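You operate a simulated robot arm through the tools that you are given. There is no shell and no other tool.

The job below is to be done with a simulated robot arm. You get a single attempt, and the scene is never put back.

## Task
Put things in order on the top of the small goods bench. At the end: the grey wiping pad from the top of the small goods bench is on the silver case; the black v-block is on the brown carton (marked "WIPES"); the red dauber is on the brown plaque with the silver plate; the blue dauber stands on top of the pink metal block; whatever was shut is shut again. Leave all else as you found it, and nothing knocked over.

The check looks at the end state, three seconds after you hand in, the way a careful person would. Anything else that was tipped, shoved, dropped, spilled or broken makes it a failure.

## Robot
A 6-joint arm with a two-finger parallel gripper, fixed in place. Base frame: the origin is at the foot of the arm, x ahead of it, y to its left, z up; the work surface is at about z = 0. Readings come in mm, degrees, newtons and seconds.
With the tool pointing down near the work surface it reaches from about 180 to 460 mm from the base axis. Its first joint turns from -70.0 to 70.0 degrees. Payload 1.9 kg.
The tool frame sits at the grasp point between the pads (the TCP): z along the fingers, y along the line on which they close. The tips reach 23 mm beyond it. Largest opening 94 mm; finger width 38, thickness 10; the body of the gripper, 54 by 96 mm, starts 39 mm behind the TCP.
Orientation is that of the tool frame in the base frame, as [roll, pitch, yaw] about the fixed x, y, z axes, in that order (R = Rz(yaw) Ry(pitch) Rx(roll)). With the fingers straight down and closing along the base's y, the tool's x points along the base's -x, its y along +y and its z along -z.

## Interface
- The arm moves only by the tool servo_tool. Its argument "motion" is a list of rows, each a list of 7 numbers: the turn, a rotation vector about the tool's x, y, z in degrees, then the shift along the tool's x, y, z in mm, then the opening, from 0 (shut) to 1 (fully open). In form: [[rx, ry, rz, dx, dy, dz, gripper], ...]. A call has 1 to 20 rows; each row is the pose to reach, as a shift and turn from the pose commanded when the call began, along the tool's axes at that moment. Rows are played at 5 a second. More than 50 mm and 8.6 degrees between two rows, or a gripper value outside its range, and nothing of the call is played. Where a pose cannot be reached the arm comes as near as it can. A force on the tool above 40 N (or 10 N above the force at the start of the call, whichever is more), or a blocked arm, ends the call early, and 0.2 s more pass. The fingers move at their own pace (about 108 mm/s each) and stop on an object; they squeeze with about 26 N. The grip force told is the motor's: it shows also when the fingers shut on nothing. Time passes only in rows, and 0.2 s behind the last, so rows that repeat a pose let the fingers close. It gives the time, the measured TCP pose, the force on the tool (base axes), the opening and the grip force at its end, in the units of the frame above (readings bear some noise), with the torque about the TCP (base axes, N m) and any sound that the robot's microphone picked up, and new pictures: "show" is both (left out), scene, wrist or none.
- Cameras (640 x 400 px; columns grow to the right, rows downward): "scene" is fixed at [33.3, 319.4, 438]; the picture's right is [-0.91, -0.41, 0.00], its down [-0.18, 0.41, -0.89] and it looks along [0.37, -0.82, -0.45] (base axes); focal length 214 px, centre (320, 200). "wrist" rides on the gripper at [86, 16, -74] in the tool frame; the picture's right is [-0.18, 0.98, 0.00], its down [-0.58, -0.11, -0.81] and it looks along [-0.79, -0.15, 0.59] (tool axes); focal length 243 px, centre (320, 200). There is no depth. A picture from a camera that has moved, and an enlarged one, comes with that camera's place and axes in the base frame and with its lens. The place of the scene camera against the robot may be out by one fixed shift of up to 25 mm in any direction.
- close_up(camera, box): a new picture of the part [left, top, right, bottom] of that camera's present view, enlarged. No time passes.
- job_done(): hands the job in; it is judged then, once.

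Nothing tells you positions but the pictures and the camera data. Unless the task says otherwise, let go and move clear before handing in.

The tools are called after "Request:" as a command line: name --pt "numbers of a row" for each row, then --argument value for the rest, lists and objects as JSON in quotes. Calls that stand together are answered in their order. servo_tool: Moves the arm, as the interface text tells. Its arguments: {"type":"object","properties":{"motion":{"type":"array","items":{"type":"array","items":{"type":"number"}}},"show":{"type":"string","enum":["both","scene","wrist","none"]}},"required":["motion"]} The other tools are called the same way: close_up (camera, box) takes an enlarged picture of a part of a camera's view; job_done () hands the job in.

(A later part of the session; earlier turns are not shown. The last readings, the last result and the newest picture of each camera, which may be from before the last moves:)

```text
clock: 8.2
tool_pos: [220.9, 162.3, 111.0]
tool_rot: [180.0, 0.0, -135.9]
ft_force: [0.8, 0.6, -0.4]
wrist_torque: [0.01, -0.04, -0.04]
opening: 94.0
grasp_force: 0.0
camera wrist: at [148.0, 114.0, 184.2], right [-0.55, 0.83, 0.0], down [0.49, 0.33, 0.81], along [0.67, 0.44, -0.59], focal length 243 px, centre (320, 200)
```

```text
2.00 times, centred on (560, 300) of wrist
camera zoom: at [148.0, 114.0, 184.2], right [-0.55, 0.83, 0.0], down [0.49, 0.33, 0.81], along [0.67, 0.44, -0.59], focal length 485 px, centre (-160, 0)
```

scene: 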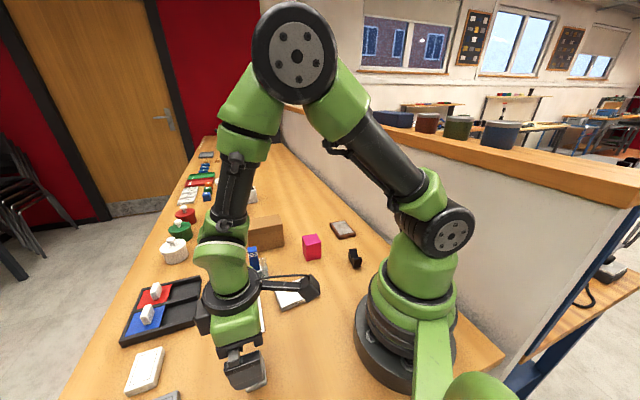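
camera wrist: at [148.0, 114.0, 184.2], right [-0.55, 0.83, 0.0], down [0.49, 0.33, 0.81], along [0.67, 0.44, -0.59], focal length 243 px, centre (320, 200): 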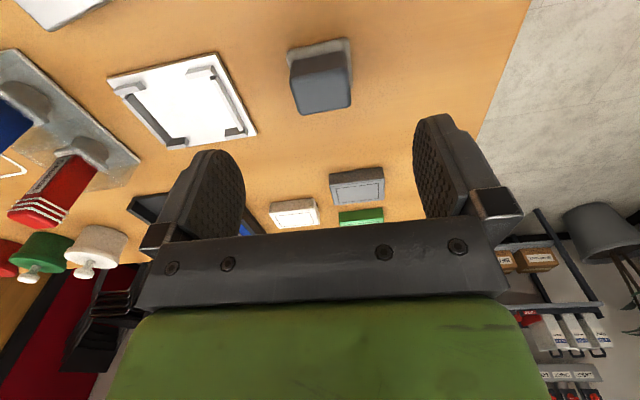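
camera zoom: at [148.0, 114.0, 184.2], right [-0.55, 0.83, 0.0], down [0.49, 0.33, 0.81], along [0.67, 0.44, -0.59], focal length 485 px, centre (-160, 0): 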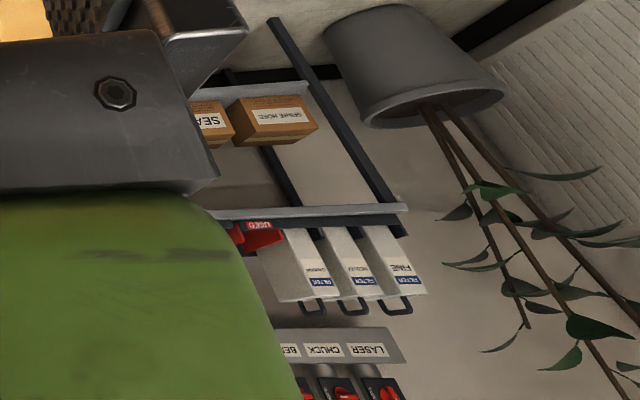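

The daubers stand on round feet with collars in an open-top clear tray. Now I lower onto the pad's handle (tips to about z = 11, above the felt rim) and close.

Request:
servo_tool --pt "0 0 0 0 0 8 1" --pt "0 0 0 0 0 22 0.8" --pt "0 0 0 0 0 38 0.7" --pt "0 0 0 0 0 54 0.6" --pt "0 0 0 0 0 67 0.6" --pt "0 0 0 0 0 75 0.6" --pt "0 0 0 0 0 77 0.6" --pt "0 0 0 0 0 77 0.6"

```text
clock: 10.0
tool_pos: [221.8, 161.9, 34.7]
tool_rot: [-179.9, 0.1, -136.0]
ft_force: [0.0, -0.2, 0.8]
wrist_torque: [0.01, 0.01, 0.0]
opening: 56.0
grasp_force: 0.1
camera wrist: at [148.3, 114.0, 107.8], right [-0.55, 0.83, 0.0], down [0.49, 0.33, 0.81], along [0.67, 0.44, -0.59], focal length 243 px, centre (320, 200)
```

scene: 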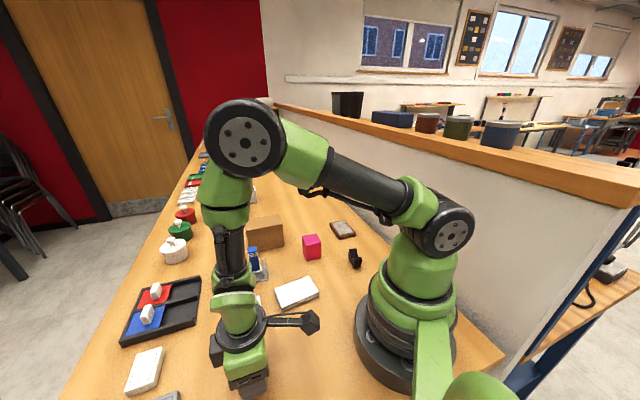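
wrist: 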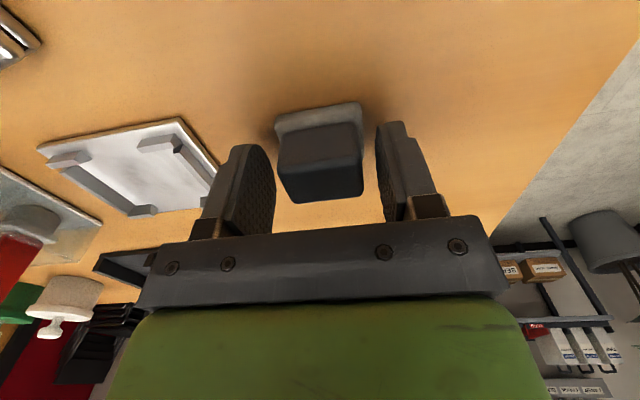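

The pad's handle is centred between the fingers as predicted. I close on it.

Request:
servo_tool --pt "0 0 0 0 0 0 0.3" --pt "0 0 0 0 0 0 0" --pt "0 0 0 0 0 0 0" --pt "0 0 0 0 0 0 0" --show "wrist"

```text
clock: 11.0
tool_pos: [220.0, 162.7, 34.9]
tool_rot: [-180.0, 0.0, -136.0]
ft_force: [0.0, 0.1, -0.1]
wrist_torque: [0.01, -0.04, 0.0]
opening: 37.1
grasp_force: 25.9
camera wrist: at [148.3, 114.0, 107.9], right [-0.55, 0.83, 0.0], down [0.49, 0.33, 0.81], along [0.67, 0.44, -0.59], focal length 243 px, centre (320, 200)
```

wrist: 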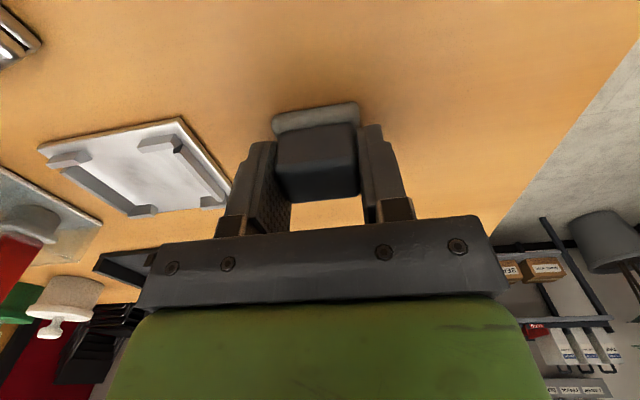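

The pad is held (37 mm grip). I lift it and carry it over to above the silver case at about (237,-9), turning so that it lies along the case.

Request:
servo_tool --pt "0 0 0 0 0 -6 0" --pt "0 0 0 0 0 -20 0" --pt "0 0 0 0 0 -40 0" --pt "0 0 0 0 0 -60 0" --pt "0 0 0 0 0 -80 0" --pt "0 0 3.3 4.3 -5.4 -88 0" --pt "0 0 9.8 12.9 -16.2 -90 0" --pt "0 0 18 23.7 -29.7 -90 0" --pt "0 0 26.2 34.4 -43.1 -90 0" --pt "0 0 34.4 45.2 -56.6 -90 0" --pt "0 0 42.6 55.9 -70.1 -90 0" --pt "0 0 50.8 66.7 -83.6 -90 0" --pt "0 0 59 77.4 -97.1 -90 0" --pt "0 0 67.2 88.2 -110.5 -90 0" --pt "0 0 73.8 96.8 -121.3 -90 0" --pt "0 0 78.7 103.2 -129.4 -90 0" --pt "0 0 82 107.5 -134.8 -90 0" --pt "0 0 82 107.5 -134.8 -90 0"

```text
clock: 14.8
tool_pos: [237.2, -7.7, 122.8]
tool_rot: [-180.0, -0.1, 141.8]
ft_force: [-1.1, 0.6, -0.8]
wrist_torque: [-0.04, 0.04, 0.01]
opening: 37.6
grasp_force: 26.2
camera wrist: at [179.9, 58.0, 196.2], right [0.75, 0.66, 0.0], down [0.39, -0.44, 0.81], along [0.53, -0.61, -0.59], focal length 243 px, centre (320, 200)
```

scene: 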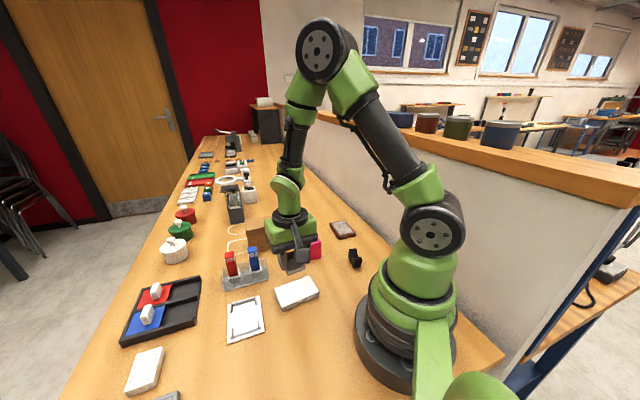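
wrist: 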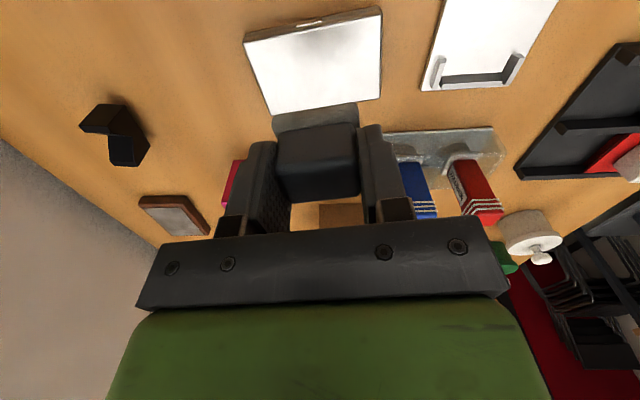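

The case is directly ahead under the pad. I lower to a few millimetres above it, then look.

Request:
servo_tool --pt "0 0 0 0 0 6 0" --pt "0 0 0 0 0 18 0" --pt "0 0 0 0 0 32 0" --pt "0 0 0 0 0 46 0" --pt "0 0 0 0 0 58 0" --pt "0 0 0 0 0 64 0" --pt "0 0 0 0 0 67 0" --pt "0 0 0 0 0 67 0"

```text
clock: 16.6
tool_pos: [236.8, -8.2, 57.1]
tool_rot: [180.0, 0.1, 142.0]
ft_force: [0.5, -0.1, -0.6]
wrist_torque: [-0.01, 0.01, -0.03]
opening: 37.7
grasp_force: 26.4
camera wrist: at [178.9, 57.2, 130.1], right [0.75, 0.66, 0.0], down [0.39, -0.44, 0.81], along [0.53, -0.6, -0.59], focal length 243 px, centre (320, 200)
```

scene: 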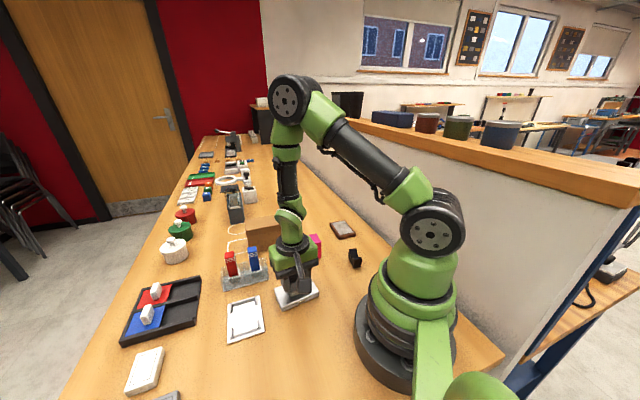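
wrist: 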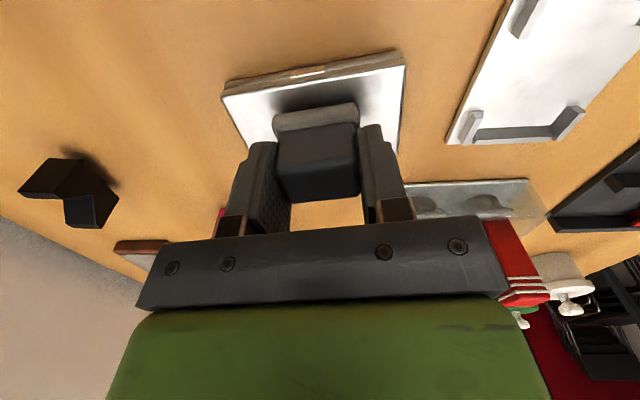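

The pad hovers over the middle of the case. I ease down in 1 mm steps to find contact.

Request:
servo_tool --pt "0 0 0 0 0 1 0" --pt "0 0 0 0 0 2 0" --pt "0 0 0 0 0 3 0" --pt "0 0 0 0 0 4 0" --pt "0 0 0 0 0 5 0" --pt "0 0 0 0 0 6 0" --pt "0 0 0 0 0 6 0" --show "wrist"

```text
clock: 18.2
tool_pos: [237.3, -8.1, 50.5]
tool_rot: [179.9, -0.1, 142.0]
ft_force: [-1.5, 0.8, 11.2]
wrist_torque: [0.07, 0.08, -0.03]
opening: 37.1
grasp_force: 26.1
camera wrist: at [179.1, 57.2, 123.7], right [0.75, 0.66, 0.0], down [0.39, -0.44, 0.81], along [0.53, -0.61, -0.59], focal length 243 px, centre (320, 200)
```

wrist: 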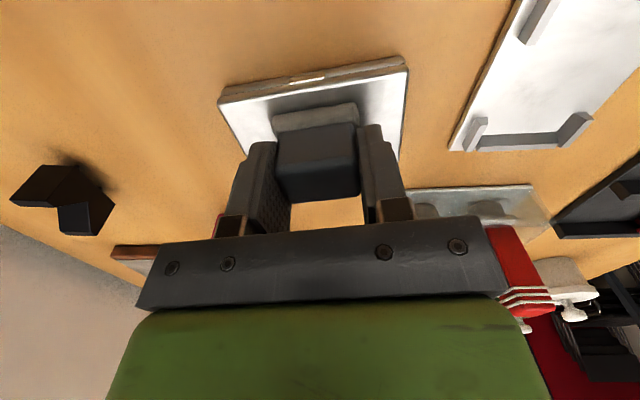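

Contact felt (11 N up). I open the fingers and rise straight up.

Request:
servo_tool --pt "0 0 0 0 0 -0.5 0.5" --pt "0 0 0 0 0 -0.5 0.65" --pt "0 0 0 0 0 -0.5 0.65" --pt "0 0 0 0 0 -4 0.65" --pt "0 0 0 0 0 -14 0.65" --pt "0 0 0 0 0 -30 0.65" --pt "0 0 0 0 0 -50 0.7" --pt "0 0 0 0 0 -70 0.7" --pt "0 0 0 0 0 -84 0.7" --pt "0 0 0 0 0 -90 0.7" --pt "0 0 0 0 0 -90 0.7"

```text
clock: 20.6
tool_pos: [235.9, -7.5, 140.5]
tool_rot: [-179.9, 0.0, 142.0]
ft_force: [0.7, -0.7, 0.3]
wrist_torque: [0.03, 0.01, -0.01]
opening: 65.8
grasp_force: 0.0
camera wrist: at [179.4, 58.0, 214.5], right [0.75, 0.66, 0.0], down [0.39, -0.44, 0.81], along [0.53, -0.6, -0.59], focal length 243 px, centre (320, 200)
```

scene: 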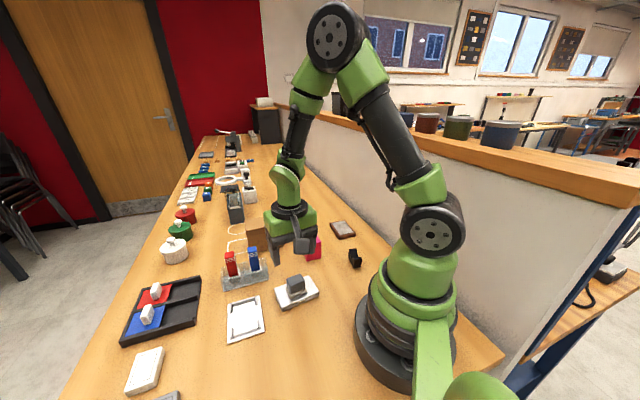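
wrist: 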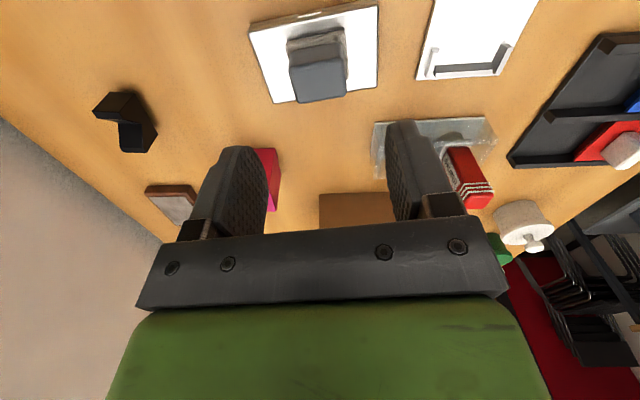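

The pad rests on the case. Next the v-block near (137,-169); I zoom in to refine it.

Request:
close_up --camera "wrist" --box '[80, 75, 180, 165]'

Request:
close_up --camera "scene" --box '[335, 235, 375, 275]'

```text
4.44 times, centred on (130, 120) of wrist
camera zoom: at [179.4, 58.0, 214.5], right [0.75, 0.66, 0.0], down [0.39, -0.44, 0.81], along [0.53, -0.6, -0.59], focal length 1078 px, centre (1164, 556)
```

zoom: 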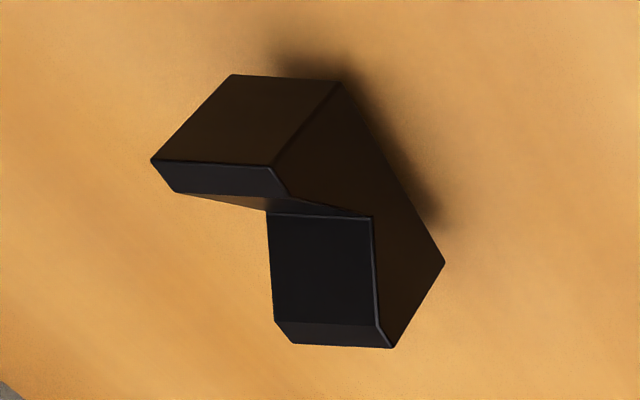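

```text
10.00 times, centred on (355, 255) of scene
camera zoom: at [33.3, 319.4, 438.0], right [-0.91, -0.41, 0.0], down [-0.18, 0.41, -0.89], along [0.37, -0.82, -0.45], focal length 2145 px, centre (-30, -350)
```

zoom: 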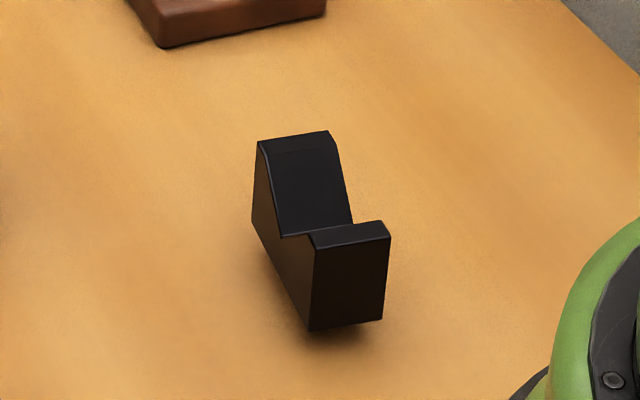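

I move above the v-block, turning the tool so the fingers close across its narrow width.

Request:
servo_tool --pt "0 0 0.5 -1 -6 0 0.7" --pt "0 0 2 -2.5 -20 1 0.7" --pt "0 0 3.5 -5 -40 4 0.7" --pt "0 0 5 -8 -60 6 0.7" --pt "0 0 7 -10.5 -80 8 0.7" --pt "0 0 9 -13 -100 10 0.7" --pt "0 0 10.5 -16 -120 13 0.7" --pt "0 0 12 -18.5 -140 15 0.7" --pt "0 0 13.5 -21 -160 17 0.7" --pt "0 0 14.5 -23 -176 19 0.7" --pt "0 0 15 -24.2 -185 20 0.7" --pt "0 0 15 -24.6 -188.2 20 0.7" --pt "0 0 15 -24.6 -188.2 20 0.7"

```text
clock: 23.4
tool_pos: [140.7, -173.2, 119.2]
tool_rot: [-180.0, -0.1, 127.0]
ft_force: [-0.2, 0.0, 0.4]
wrist_torque: [0.01, -0.01, -0.01]
opening: 65.5
grasp_force: 0.0
camera wrist: at [101.7, -94.3, 193.2], right [0.9, 0.44, 0.0], down [0.26, -0.53, 0.81], along [0.36, -0.72, -0.59], focal length 243 px, centre (320, 200)
```

scene: 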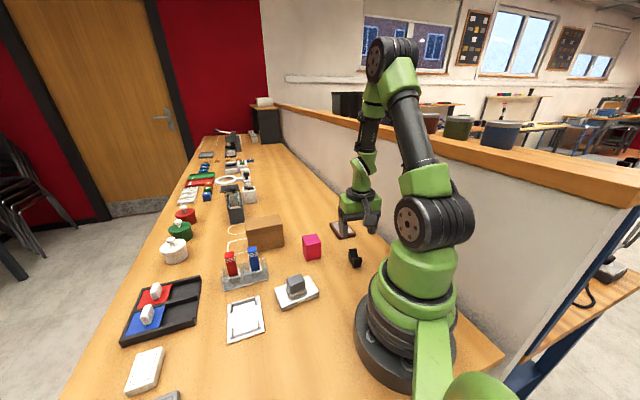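
wrist: 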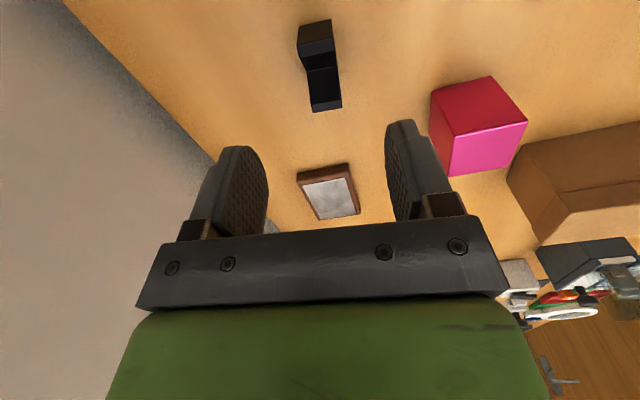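

Request:
close_up --camera "wrist" --box '[270, 0, 370, 120]'

Request:
close_up --camera "wrist" --box '[280, 150, 380, 230]'

Request:
close_up --camera "wrist" --box '[420, 60, 640, 260]'

```text
3.33 times, centred on (320, 60) of wrist
camera zoom: at [101.7, -94.3, 193.2], right [0.9, 0.44, 0.0], down [0.26, -0.53, 0.81], along [0.36, -0.72, -0.59], focal length 809 px, centre (320, 667)
```

zoom: 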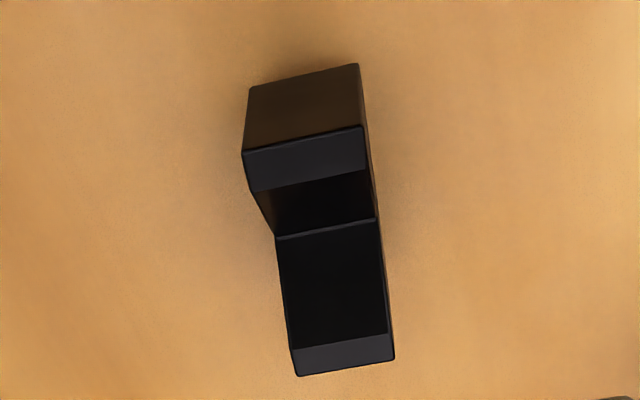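

```text
5.00 times, centred on (330, 190) of wrist
camera zoom: at [101.7, -94.3, 193.2], right [0.9, 0.44, 0.0], down [0.26, -0.53, 0.81], along [0.36, -0.72, -0.59], focal length 1213 px, centre (270, 250)
```

zoom: 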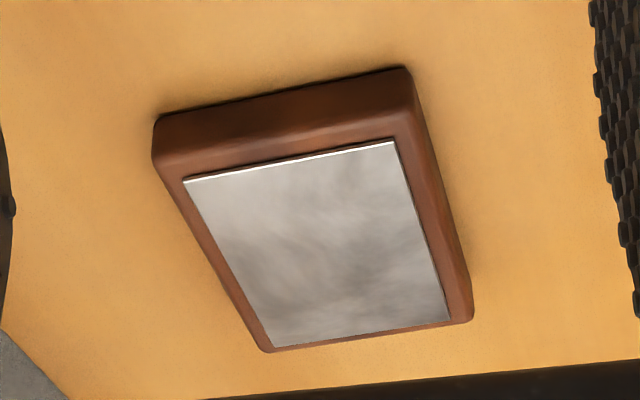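

```text
2.00 times, centred on (530, 160) of wrist
camera zoom: at [101.7, -94.3, 193.2], right [0.9, 0.44, 0.0], down [0.26, -0.53, 0.81], along [0.36, -0.72, -0.59], focal length 485 px, centre (-100, 280)
```

zoom: 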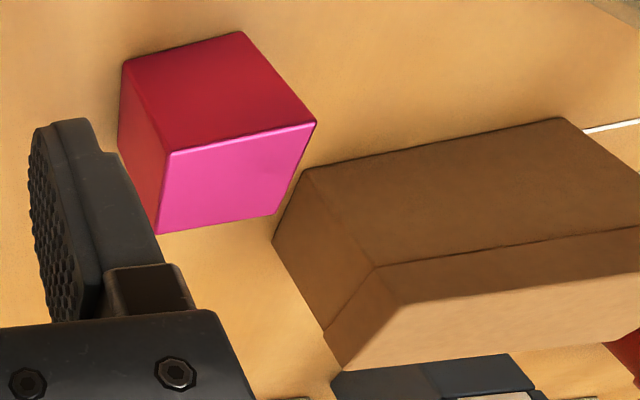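

The v-block measures about 22 × 47 × 30 mm, centred at about (140.5,-170). I lower around it with small corrections.

Request:
servo_tool --pt "0 0 0 0.6 0.3 6 0.6" --pt "0 0 0 1.2 0.6 18 0.6" --pt "0 0 0 1.8 0.8 32 0.6" --pt "0 0 0 2.4 1 48 0.6" --pt "0 0 0 2.4 1 64 0.6" --pt "0 0 0 2.4 1 78 0.6" --pt "0 0 0 2.4 1 88 0.6" --pt "0 0 0 2.4 1 93.5 0.6" --pt "0 0 0 2.4 1 93.5 0.6"

```text
clock: 25.4
tool_pos: [139.7, -168.6, 28.5]
tool_rot: [-179.9, -0.1, 127.1]
ft_force: [-0.6, 0.2, 0.8]
wrist_torque: [0.03, 0.0, 0.02]
opening: 56.4
grasp_force: 0.1
camera wrist: at [101.9, -90.2, 100.8], right [0.9, 0.44, 0.0], down [0.26, -0.53, 0.81], along [0.36, -0.72, -0.59], focal length 243 px, centre (320, 200)
```

scene: 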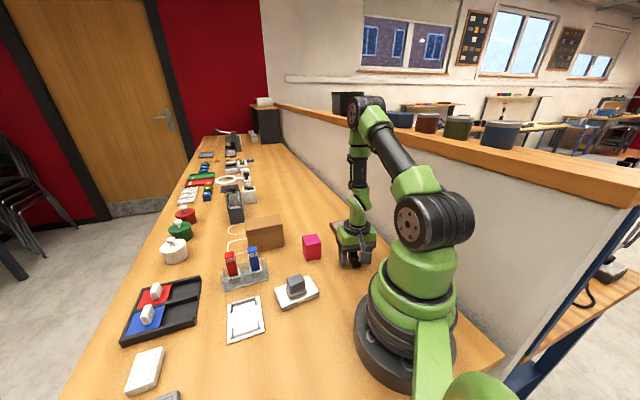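
wrist: 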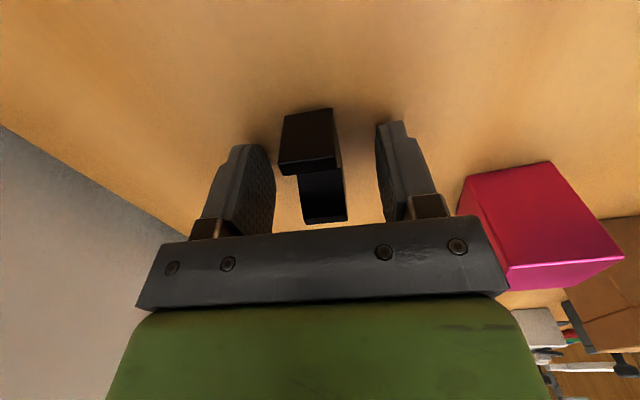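

The v-block sits between the fingers. I close on it.

Request:
servo_tool --pt "0 0 0 0 0 0 0.3" --pt "0 0 0 0 0 0 0.1" --pt "0 0 0 0 0 0 0" --pt "0 0 0 0 0 0 0" --pt "0 0 0 0 0 0 0" --show "wrist"

```text
clock: 26.6
tool_pos: [141.2, -170.6, 29.2]
tool_rot: [180.0, 0.0, 127.0]
ft_force: [-0.8, 0.3, -0.3]
wrist_torque: [0.03, -0.01, -0.01]
opening: 21.6
grasp_force: 25.9
camera wrist: at [101.8, -90.2, 101.0], right [0.9, 0.44, 0.0], down [0.26, -0.53, 0.81], along [0.36, -0.72, -0.59], focal length 243 px, centre (320, 200)
```

wrist: 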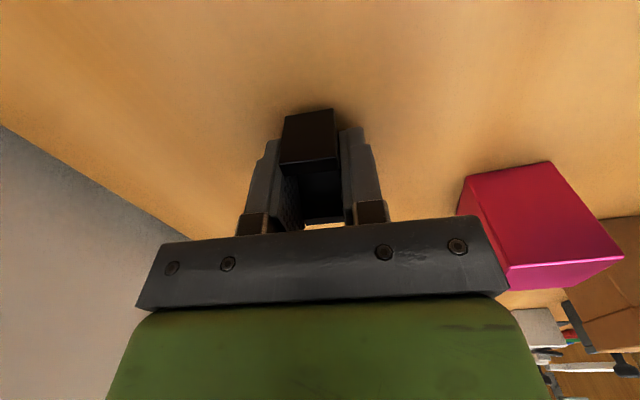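

The block is held (21.6 mm). I lift it straight up well above everything.

Request:
servo_tool --pt "0 0 0 0 0 -4 0" --pt "0 0 0 0 0 -14 0" --pt "0 0 0 0 0 -30 0" --pt "0 0 0 0 0 -50 0" --pt "0 0 0 0 0 -70 0" --pt "0 0 0 0 0 -90 0" --pt "0 0 0 0 0 -108 0" --pt "0 0 0 0 0 -118 0" --pt "0 0 0 0 0 -122 0" --pt "0 0 0 0 0 -122 0"

```text
clock: 28.8
tool_pos: [140.4, -168.8, 149.2]
tool_rot: [-180.0, 0.1, 127.0]
ft_force: [0.1, 0.2, -0.6]
wrist_torque: [0.0, -0.02, 0.03]
opening: 21.8
grasp_force: 26.3
camera wrist: at [101.6, -91.0, 222.1], right [0.9, 0.44, 0.0], down [0.26, -0.53, 0.81], along [0.36, -0.72, -0.59], focal length 243 px, centre (320, 200)
```

scene: 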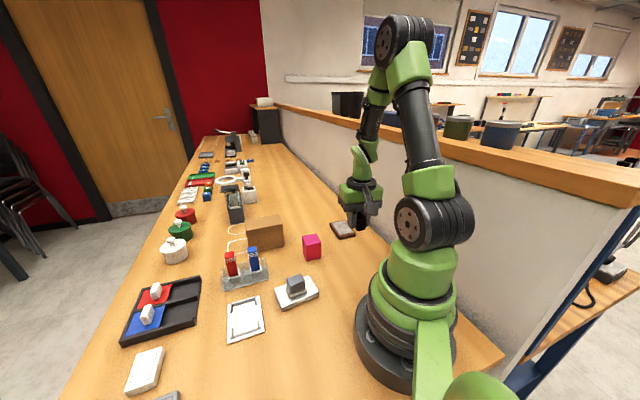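
wrist: 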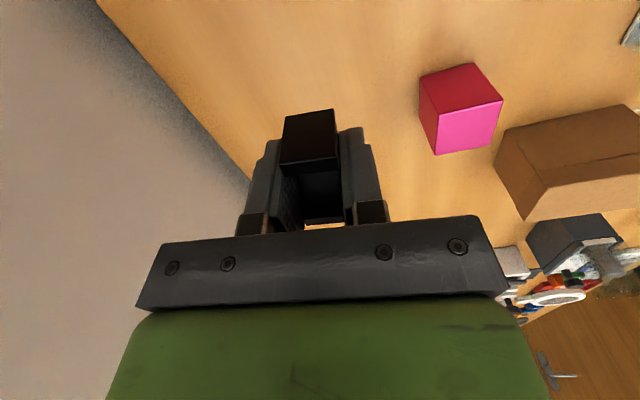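

Now I carry it over to above the carton top, turning it to lie along the carton's length.

Request:
servo_tool --pt "0 0 -2 -2.8 4.8 0 0" --pt "0 0 -7.8 -11.3 19.3 0 0" --pt "0 0 -15.7 -22.6 38.6 0 0" --pt "0 0 -24 -34.5 59.2 0 0" --pt "0 0 -32.3 -46.5 79.7 0 0" --pt "0 0 -40.7 -58.5 100.2 0 0" --pt "0 0 -49 -70.5 120.8 0 0" --pt "0 0 -57.3 -82.5 141.3 0 0" --pt "0 0 -65.7 -94.5 161.8 0 0" --pt "0 0 -74 -106.5 182.3 0 0" --pt "0 0 -82.3 -118.4 202.9 0 0" --pt "0 0 -90.2 -129.7 222.2 0 0" --pt "0 0 -96 -138.2 236.7 0 0" --pt "0 0 -98 -141 241.5 0 0" --pt "0 0 -98 -141 241.5 0 0"

```text
clock: 32.0
tool_pos: [417.1, -137.0, 149.8]
tool_rot: [-180.0, 0.0, -134.9]
ft_force: [-0.1, -1.0, -0.8]
wrist_torque: [-0.03, -0.05, 0.0]
opening: 21.8
grasp_force: 25.7
camera wrist: at [345.3, -188.1, 222.5], right [-0.57, 0.82, 0.0], down [0.49, 0.33, 0.81], along [0.66, 0.46, -0.59], focal length 243 px, centre (320, 200)
```

scene: 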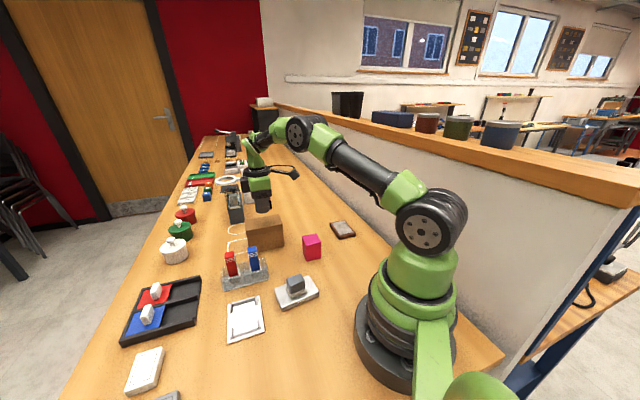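
wrist: 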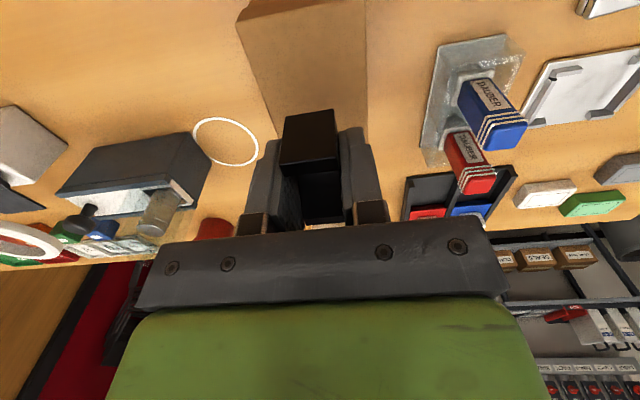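

I'm above the carton; I zoom in on its top to check the placement before lowering.

Request:
close_up --camera "wrist" --box '[220, 0, 400, 150]'

Request:
close_up --camera "wrist" --box '[400, 20, 560, 220]'

Request:
close_up --camera "scene" --box '[220, 130, 320, 260]'

```text
2.67 times, centred on (310, 75) of wrist
camera zoom: at [345.3, -188.1, 222.5], right [-0.57, 0.82, 0.0], down [0.49, 0.33, 0.81], along [0.66, 0.46, -0.59], focal length 647 px, centre (347, 533)
```

zoom: 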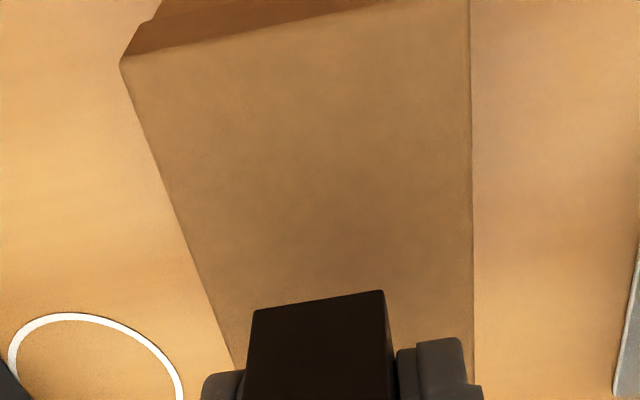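

```text
2.00 times, centred on (480, 120) of wrist
camera zoom: at [345.3, -188.1, 222.5], right [-0.57, 0.82, 0.0], down [0.49, 0.33, 0.81], along [0.66, 0.46, -0.59], focal length 485 px, centre (0, 360)
```

zoom: 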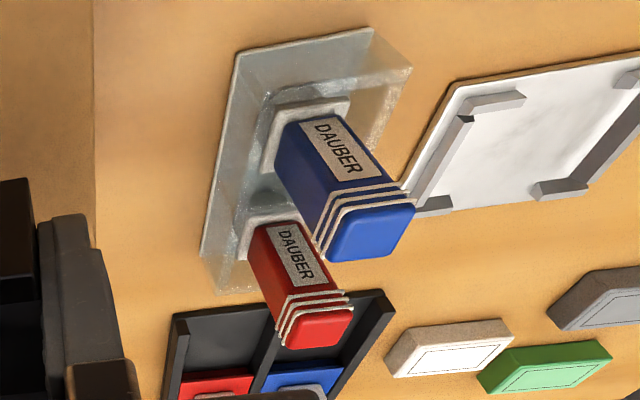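

```text
3.08 times, centred on (270, 195) of scene
camera zoom: at [33.3, 319.4, 438.0], right [-0.91, -0.41, 0.0], down [-0.18, 0.41, -0.89], along [0.37, -0.82, -0.45], focal length 660 px, centre (474, 215)
```

zoom: 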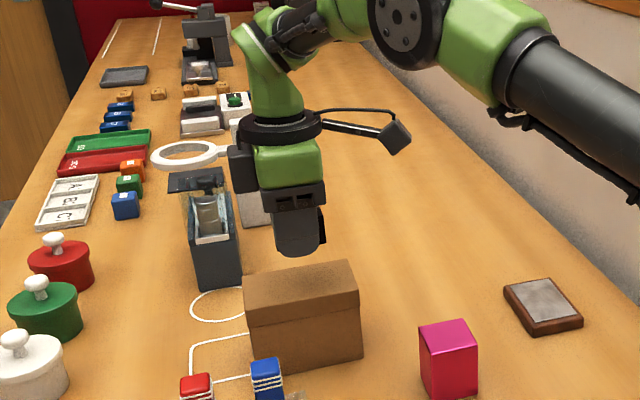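

The block is centred over the carton's top with good margins all round. I lower to just above it, then ease down.

Request:
servo_tool --pt "0 0 0 0 0 4 0" --pt "0 0 0 0 0 12 0" --pt "0 0 0 0 0 22 0" --pt "0 0 0 0 0 31 0" --pt "0 0 0 0 0 36 0" --pt "0 0 0 0 0 37 0" --pt "0 0 0 0 0 38 0" --pt "0 0 0 0 0 38 0" --show "both"

```text
clock: 33.8
tool_pos: [418.2, -138.3, 112.7]
tool_rot: [-179.9, 0.1, -135.0]
ft_force: [-3.4, 3.5, 18.3]
wrist_torque: [0.06, 0.13, -0.07]
opening: 21.9
grasp_force: 25.9
camera wrist: at [346.4, -187.2, 185.3], right [-0.56, 0.83, 0.0], down [0.49, 0.33, 0.81], along [0.67, 0.46, -0.59], focal length 243 px, centre (320, 200)
```

scene: 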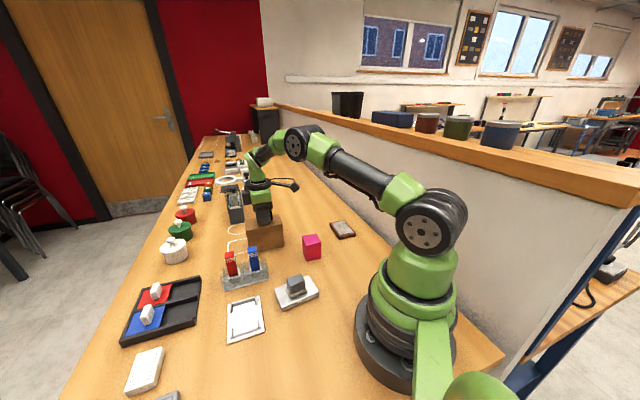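
wrist: 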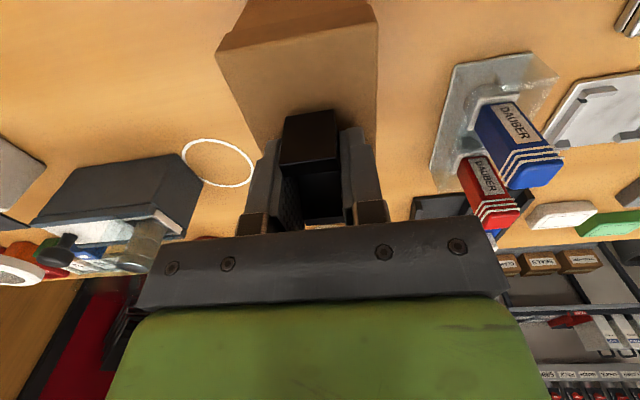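

Contact is made (18 N). I relieve slightly, open and rise straight up.

Request:
servo_tool --pt "0 0 0 0 0 -0.7 0" --pt "0 0 0 0 0 -1 0.3" --pt "0 0 0 0 0 -1 0.5" --pt "0 0 0 0 0 -1 0.5" --pt "0 0 0 0 0 -5 0.5" --pt "0 0 0 0 0 -14 0.5" --pt "0 0 0 0 0 -28 0.5" --pt "0 0 0 0 0 -44 0.5" --pt "0 0 0 0 0 -60 0.5" --pt "0 0 0 0 0 -72 0.5" --pt "0 0 0 0 0 -76 0.5" --pt "0 0 0 0 0 -76 0.5"

```text
clock: 36.4
tool_pos: [417.8, -138.2, 185.9]
tool_rot: [-180.0, -0.1, -135.0]
ft_force: [1.0, 0.0, 0.6]
wrist_torque: [-0.02, -0.02, -0.01]
opening: 47.1
grasp_force: 0.1
camera wrist: at [345.4, -187.4, 260.3], right [-0.56, 0.83, 0.0], down [0.49, 0.33, 0.81], along [0.67, 0.46, -0.59], focal length 243 px, centre (320, 200)
```

scene: 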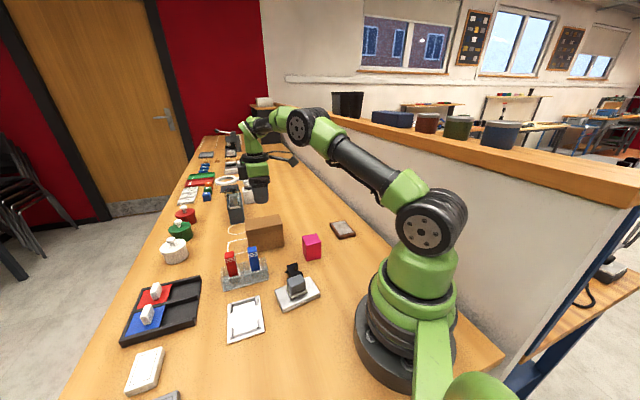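
wrist: 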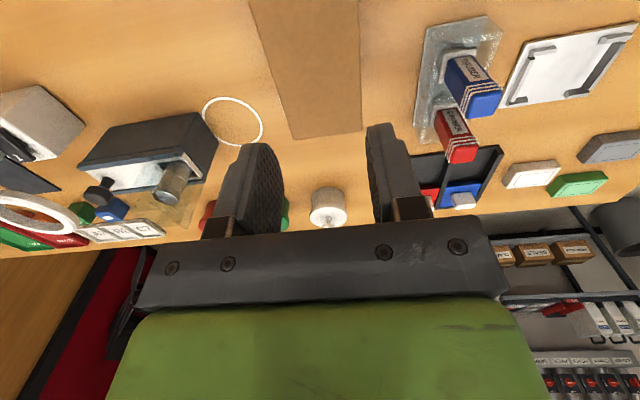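

The carton top looks empty and something black now shows by the silver case. I look closely at what happened.

Request:
close_up --camera "scene" --box '[260, 240, 340, 320]'

Request:
close_up --camera "scene" --box '[220, 140, 320, 260]'

Request:
close_up --camera "wrist" --box '[220, 0, 400, 150]'

```text
5.00 times, centred on (300, 280) of scene
camera zoom: at [33.3, 319.4, 438.0], right [-0.91, -0.41, 0.0], down [-0.18, 0.41, -0.89], along [0.37, -0.82, -0.45], focal length 1072 px, centre (420, -200)
```

zoom: 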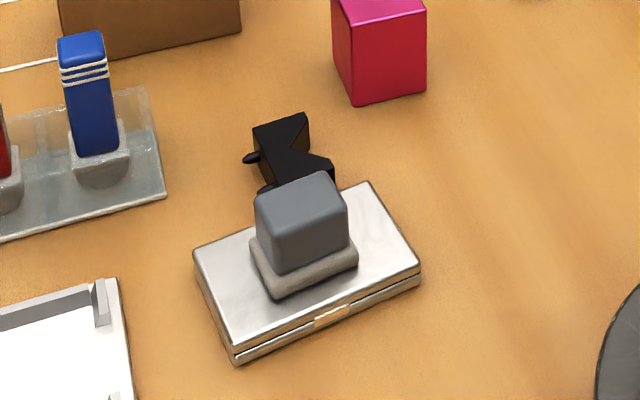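

```text
3.33 times, centred on (270, 200) of scene
camera zoom: at [33.3, 319.4, 438.0], right [-0.91, -0.41, 0.0], down [-0.18, 0.41, -0.89], along [0.37, -0.82, -0.45], focal length 715 px, centre (487, 200)
```

zoom: 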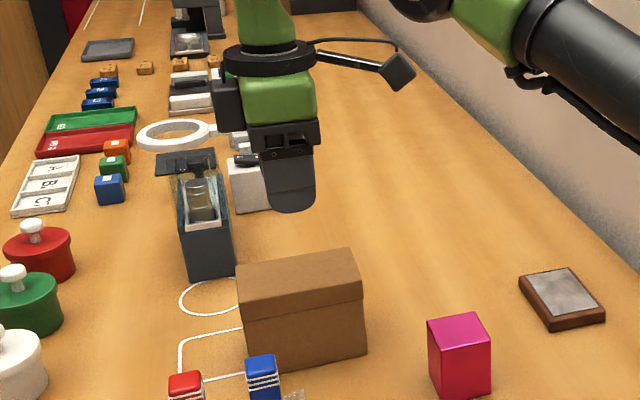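

```text
2.67 times, centred on (310, 75) of wrist
camera zoom: at [345.4, -187.4, 260.3], right [-0.56, 0.83, 0.0], down [0.49, 0.33, 0.81], along [0.67, 0.46, -0.59], focal length 647 px, centre (347, 533)
```

zoom: 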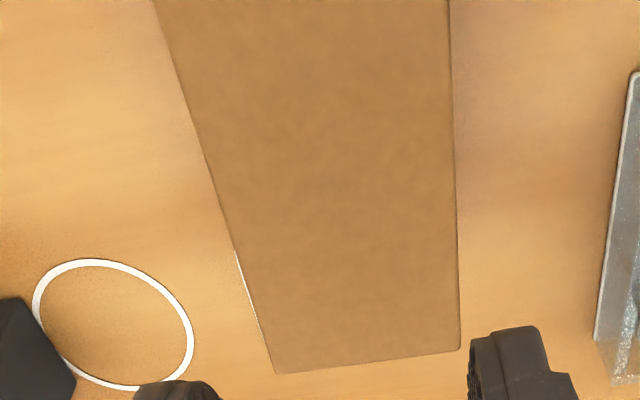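

The v-block is off the carton and lies behind the silver case. I compare the scene in detail to see its pose and whether anything else moved.

Request:
close_up --camera "scene" --box '[280, 255, 310, 285]'

Request:
close_up --camera "scene" --box '[210, 200, 380, 320]'

Request:
close_up --camera "scene" --box '[210, 235, 280, 295]'

Request:
close_up --camera "scene" --box '[140, 110, 320, 260]'

```text
13.33 times, centred on (295, 270) of scene
camera zoom: at [33.3, 319.4, 438.0], right [-0.91, -0.41, 0.0], down [-0.18, 0.41, -0.89], along [0.37, -0.82, -0.45], focal length 2860 px, centre (653, -733)
```

zoom: 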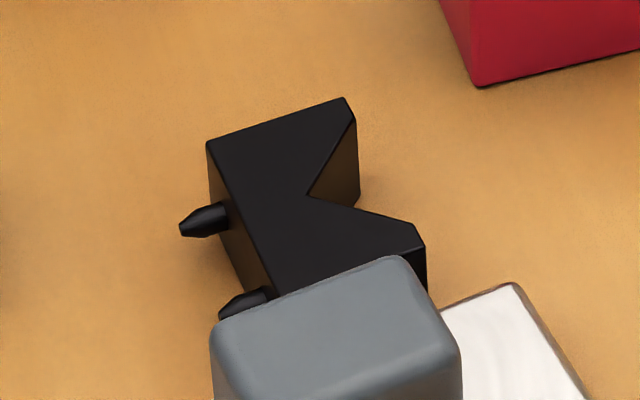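

```text
3.33 times, centred on (295, 260) of scene
camera zoom: at [33.3, 319.4, 438.0], right [-0.91, -0.41, 0.0], down [-0.18, 0.41, -0.89], along [0.37, -0.82, -0.45], focal length 715 px, centre (403, 0)
```

zoom: 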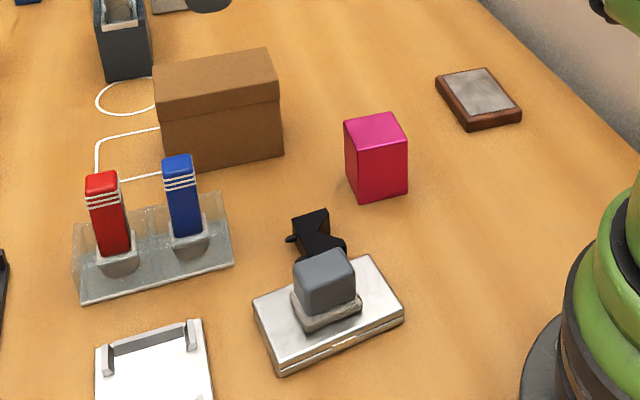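

```text
6.67 times, centred on (245, 265) of scene
camera zoom: at [33.3, 319.4, 438.0], right [-0.91, -0.41, 0.0], down [-0.18, 0.41, -0.89], along [0.37, -0.82, -0.45], focal length 1430 px, centre (820, -233)
```

zoom: 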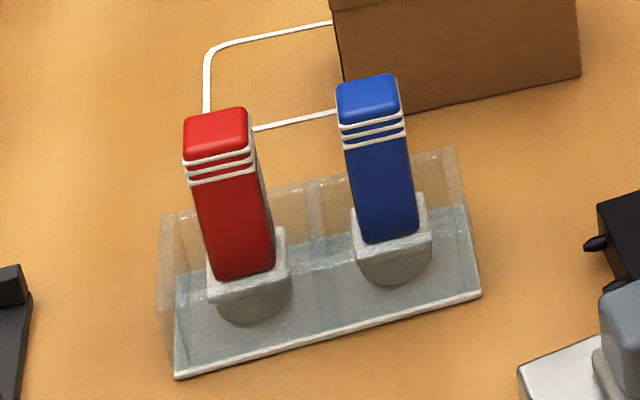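

```text
2.67 times, centred on (230, 185) of scene
camera zoom: at [33.3, 319.4, 438.0], right [-0.91, -0.41, 0.0], down [-0.18, 0.41, -0.89], along [0.37, -0.82, -0.45], focal length 572 px, centre (560, 240)
```

zoom: 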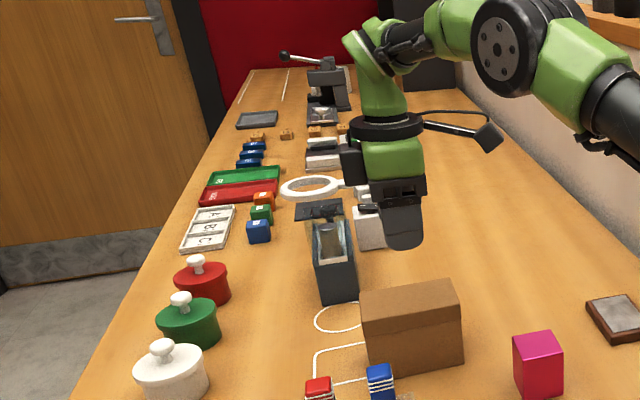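

The v-block turns out to have pins on its base and has jumped off the carton, lying on its side behind the case near (277,-67). I go and inspect it closely from above.

Request:
servo_tool --pt "0 0 2 3 7 0 0.5" --pt "0 0 8 12 26 1 0.5" --pt "0 0 14 22 47 2 0.5" --pt "0 0 20 31 68 3 0.5" --pt "0 0 26 41 88 3 0.5" --pt "0 0 32 50 109 4 0.5" --pt "0 0 38 60 129 4 0.5" --pt "0 0 43 67 145 5 0.5" --pt "0 0 45 70.7 152.7 5 0.5" --pt "0 0 45 70.7 152.7 5 0.5"

```text
clock: 38.6
tool_pos: [259.6, -81.5, 181.8]
tool_rot: [-180.0, 0.0, 179.9]
ft_force: [0.4, 0.0, -0.7]
wrist_torque: [0.02, -0.02, 0.01]
opening: 46.9
grasp_force: 0.0
camera wrist: at [173.1, -64.7, 254.3], right [0.18, 0.98, 0.0], down [0.58, -0.11, 0.81], along [0.79, -0.15, -0.59], focal length 243 px, centre (320, 200)
```

scene: 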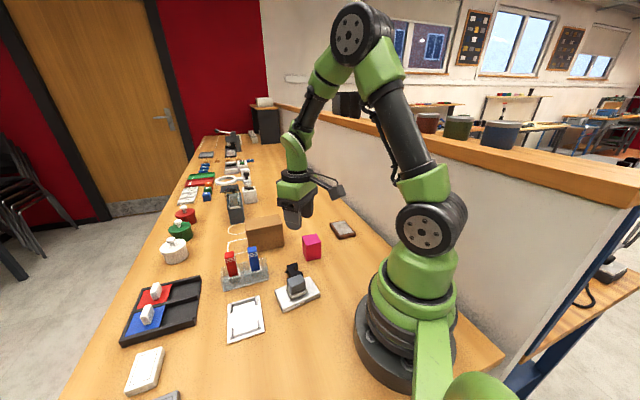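
wrist: 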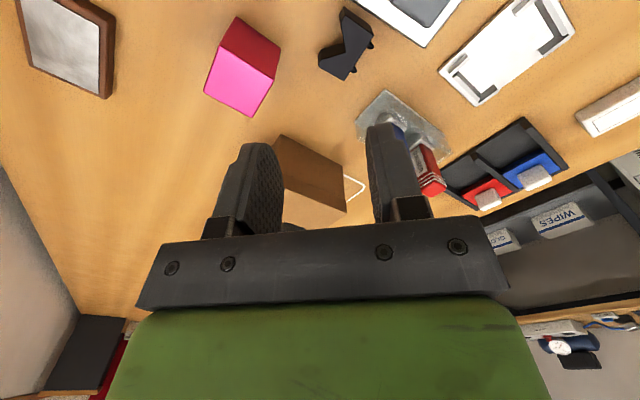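

Request:
close_up --camera "wrist" --box '[310, 0, 390, 90]'

Request:
close_up --camera "wrist" --box '[190, 0, 470, 130]'

Request:
close_up --camera "wrist" --box '[350, 80, 460, 200]'

```text
4.44 times, centred on (350, 45) of wrist
camera zoom: at [173.1, -64.7, 254.3], right [0.18, 0.98, 0.0], down [0.58, -0.11, 0.81], along [0.79, -0.15, -0.59], focal length 1078 px, centre (187, 889)
```

zoom: 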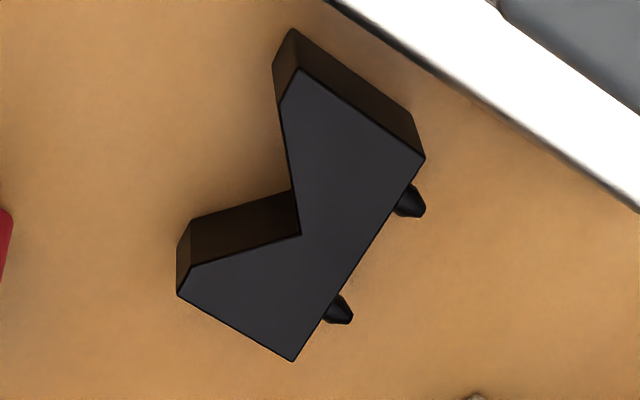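

```text
2.29 times, centred on (330, 65) of wrist
camera zoom: at [173.1, -64.7, 254.3], right [0.18, 0.98, 0.0], down [0.58, -0.11, 0.81], along [0.79, -0.15, -0.59], focal length 555 px, centre (297, 509)
```

zoom: 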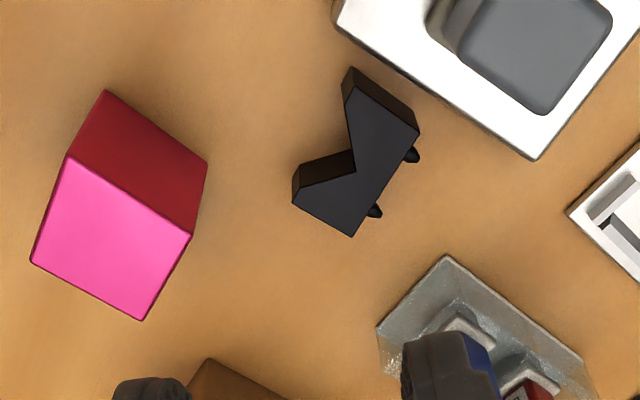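

```text
3.33 times, centred on (405, 140) of wrist
camera zoom: at [173.1, -64.7, 254.3], right [0.18, 0.98, 0.0], down [0.58, -0.11, 0.81], along [0.79, -0.15, -0.59], focal length 809 px, centre (37, 400)
```

zoom: 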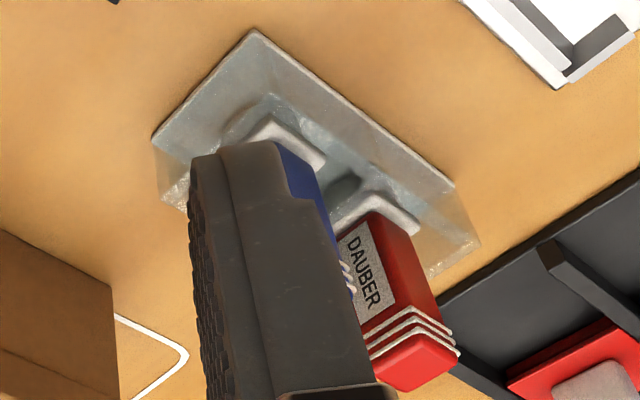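

The block lies on its profile face, and two tapered pins stick out of its base. I check the place it came from for holes.

Request:
close_up --camera "scene" --box '[335, 245, 375, 285]'

Request:
close_up --camera "scene" --box '[240, 205, 295, 260]'

Request:
close_up --camera "wrist" --box '[260, 120, 360, 230]'

Request:
close_up --camera "wrist" --box '[385, 30, 400, 50]'

```text
10.00 times, centred on (355, 265) of scene
camera zoom: at [33.3, 319.4, 438.0], right [-0.91, -0.41, 0.0], down [-0.18, 0.41, -0.89], along [0.37, -0.82, -0.45], focal length 2145 px, centre (-30, -450)
```

zoom: 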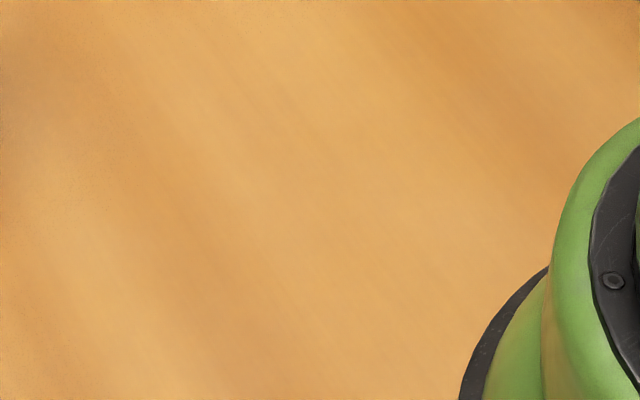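

```text
7.27 times, centred on (268, 232) of scene
camera zoom: at [33.3, 319.4, 438.0], right [-0.91, -0.41, 0.0], down [-0.18, 0.41, -0.89], along [0.37, -0.82, -0.45], focal length 1560 px, centre (702, -36)
```

zoom: 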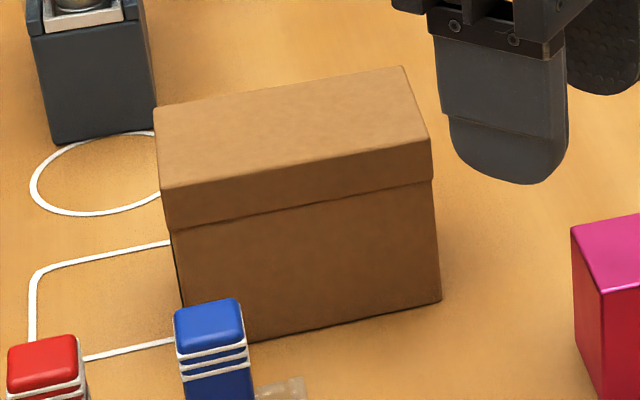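

```text
3.64 times, centred on (310, 175) of wrist
camera zoom: at [173.1, -64.7, 254.3], right [0.18, 0.98, 0.0], down [0.58, -0.11, 0.81], along [0.79, -0.15, -0.59], focal length 882 px, centre (356, 291)
```

zoom: 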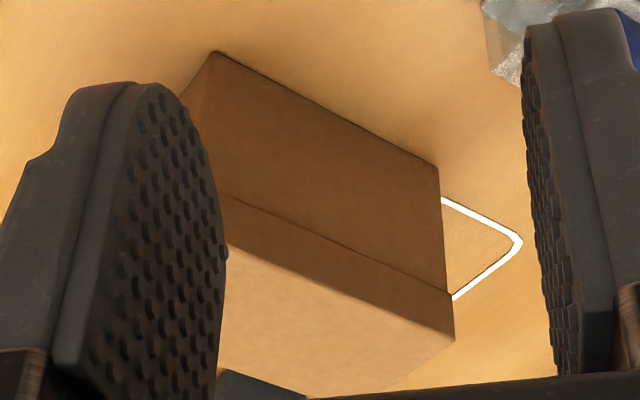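

```text
16.00 times, centred on (392, 40) of wrist
camera zoom: at [173.1, -64.7, 254.3], right [0.18, 0.98, 0.0], down [0.58, -0.11, 0.81], along [0.79, -0.15, -0.59], focal length 3882 px, centre (-840, 2760)
```

zoom: 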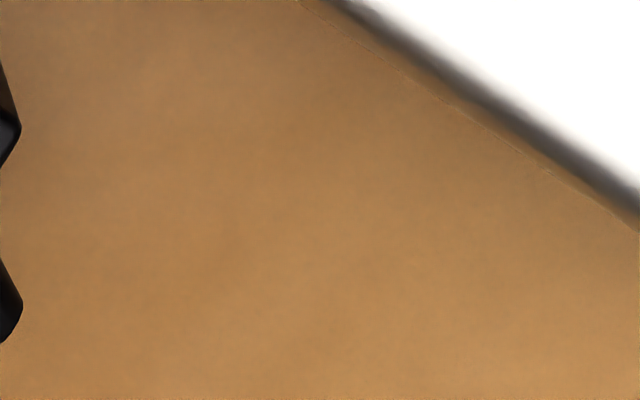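

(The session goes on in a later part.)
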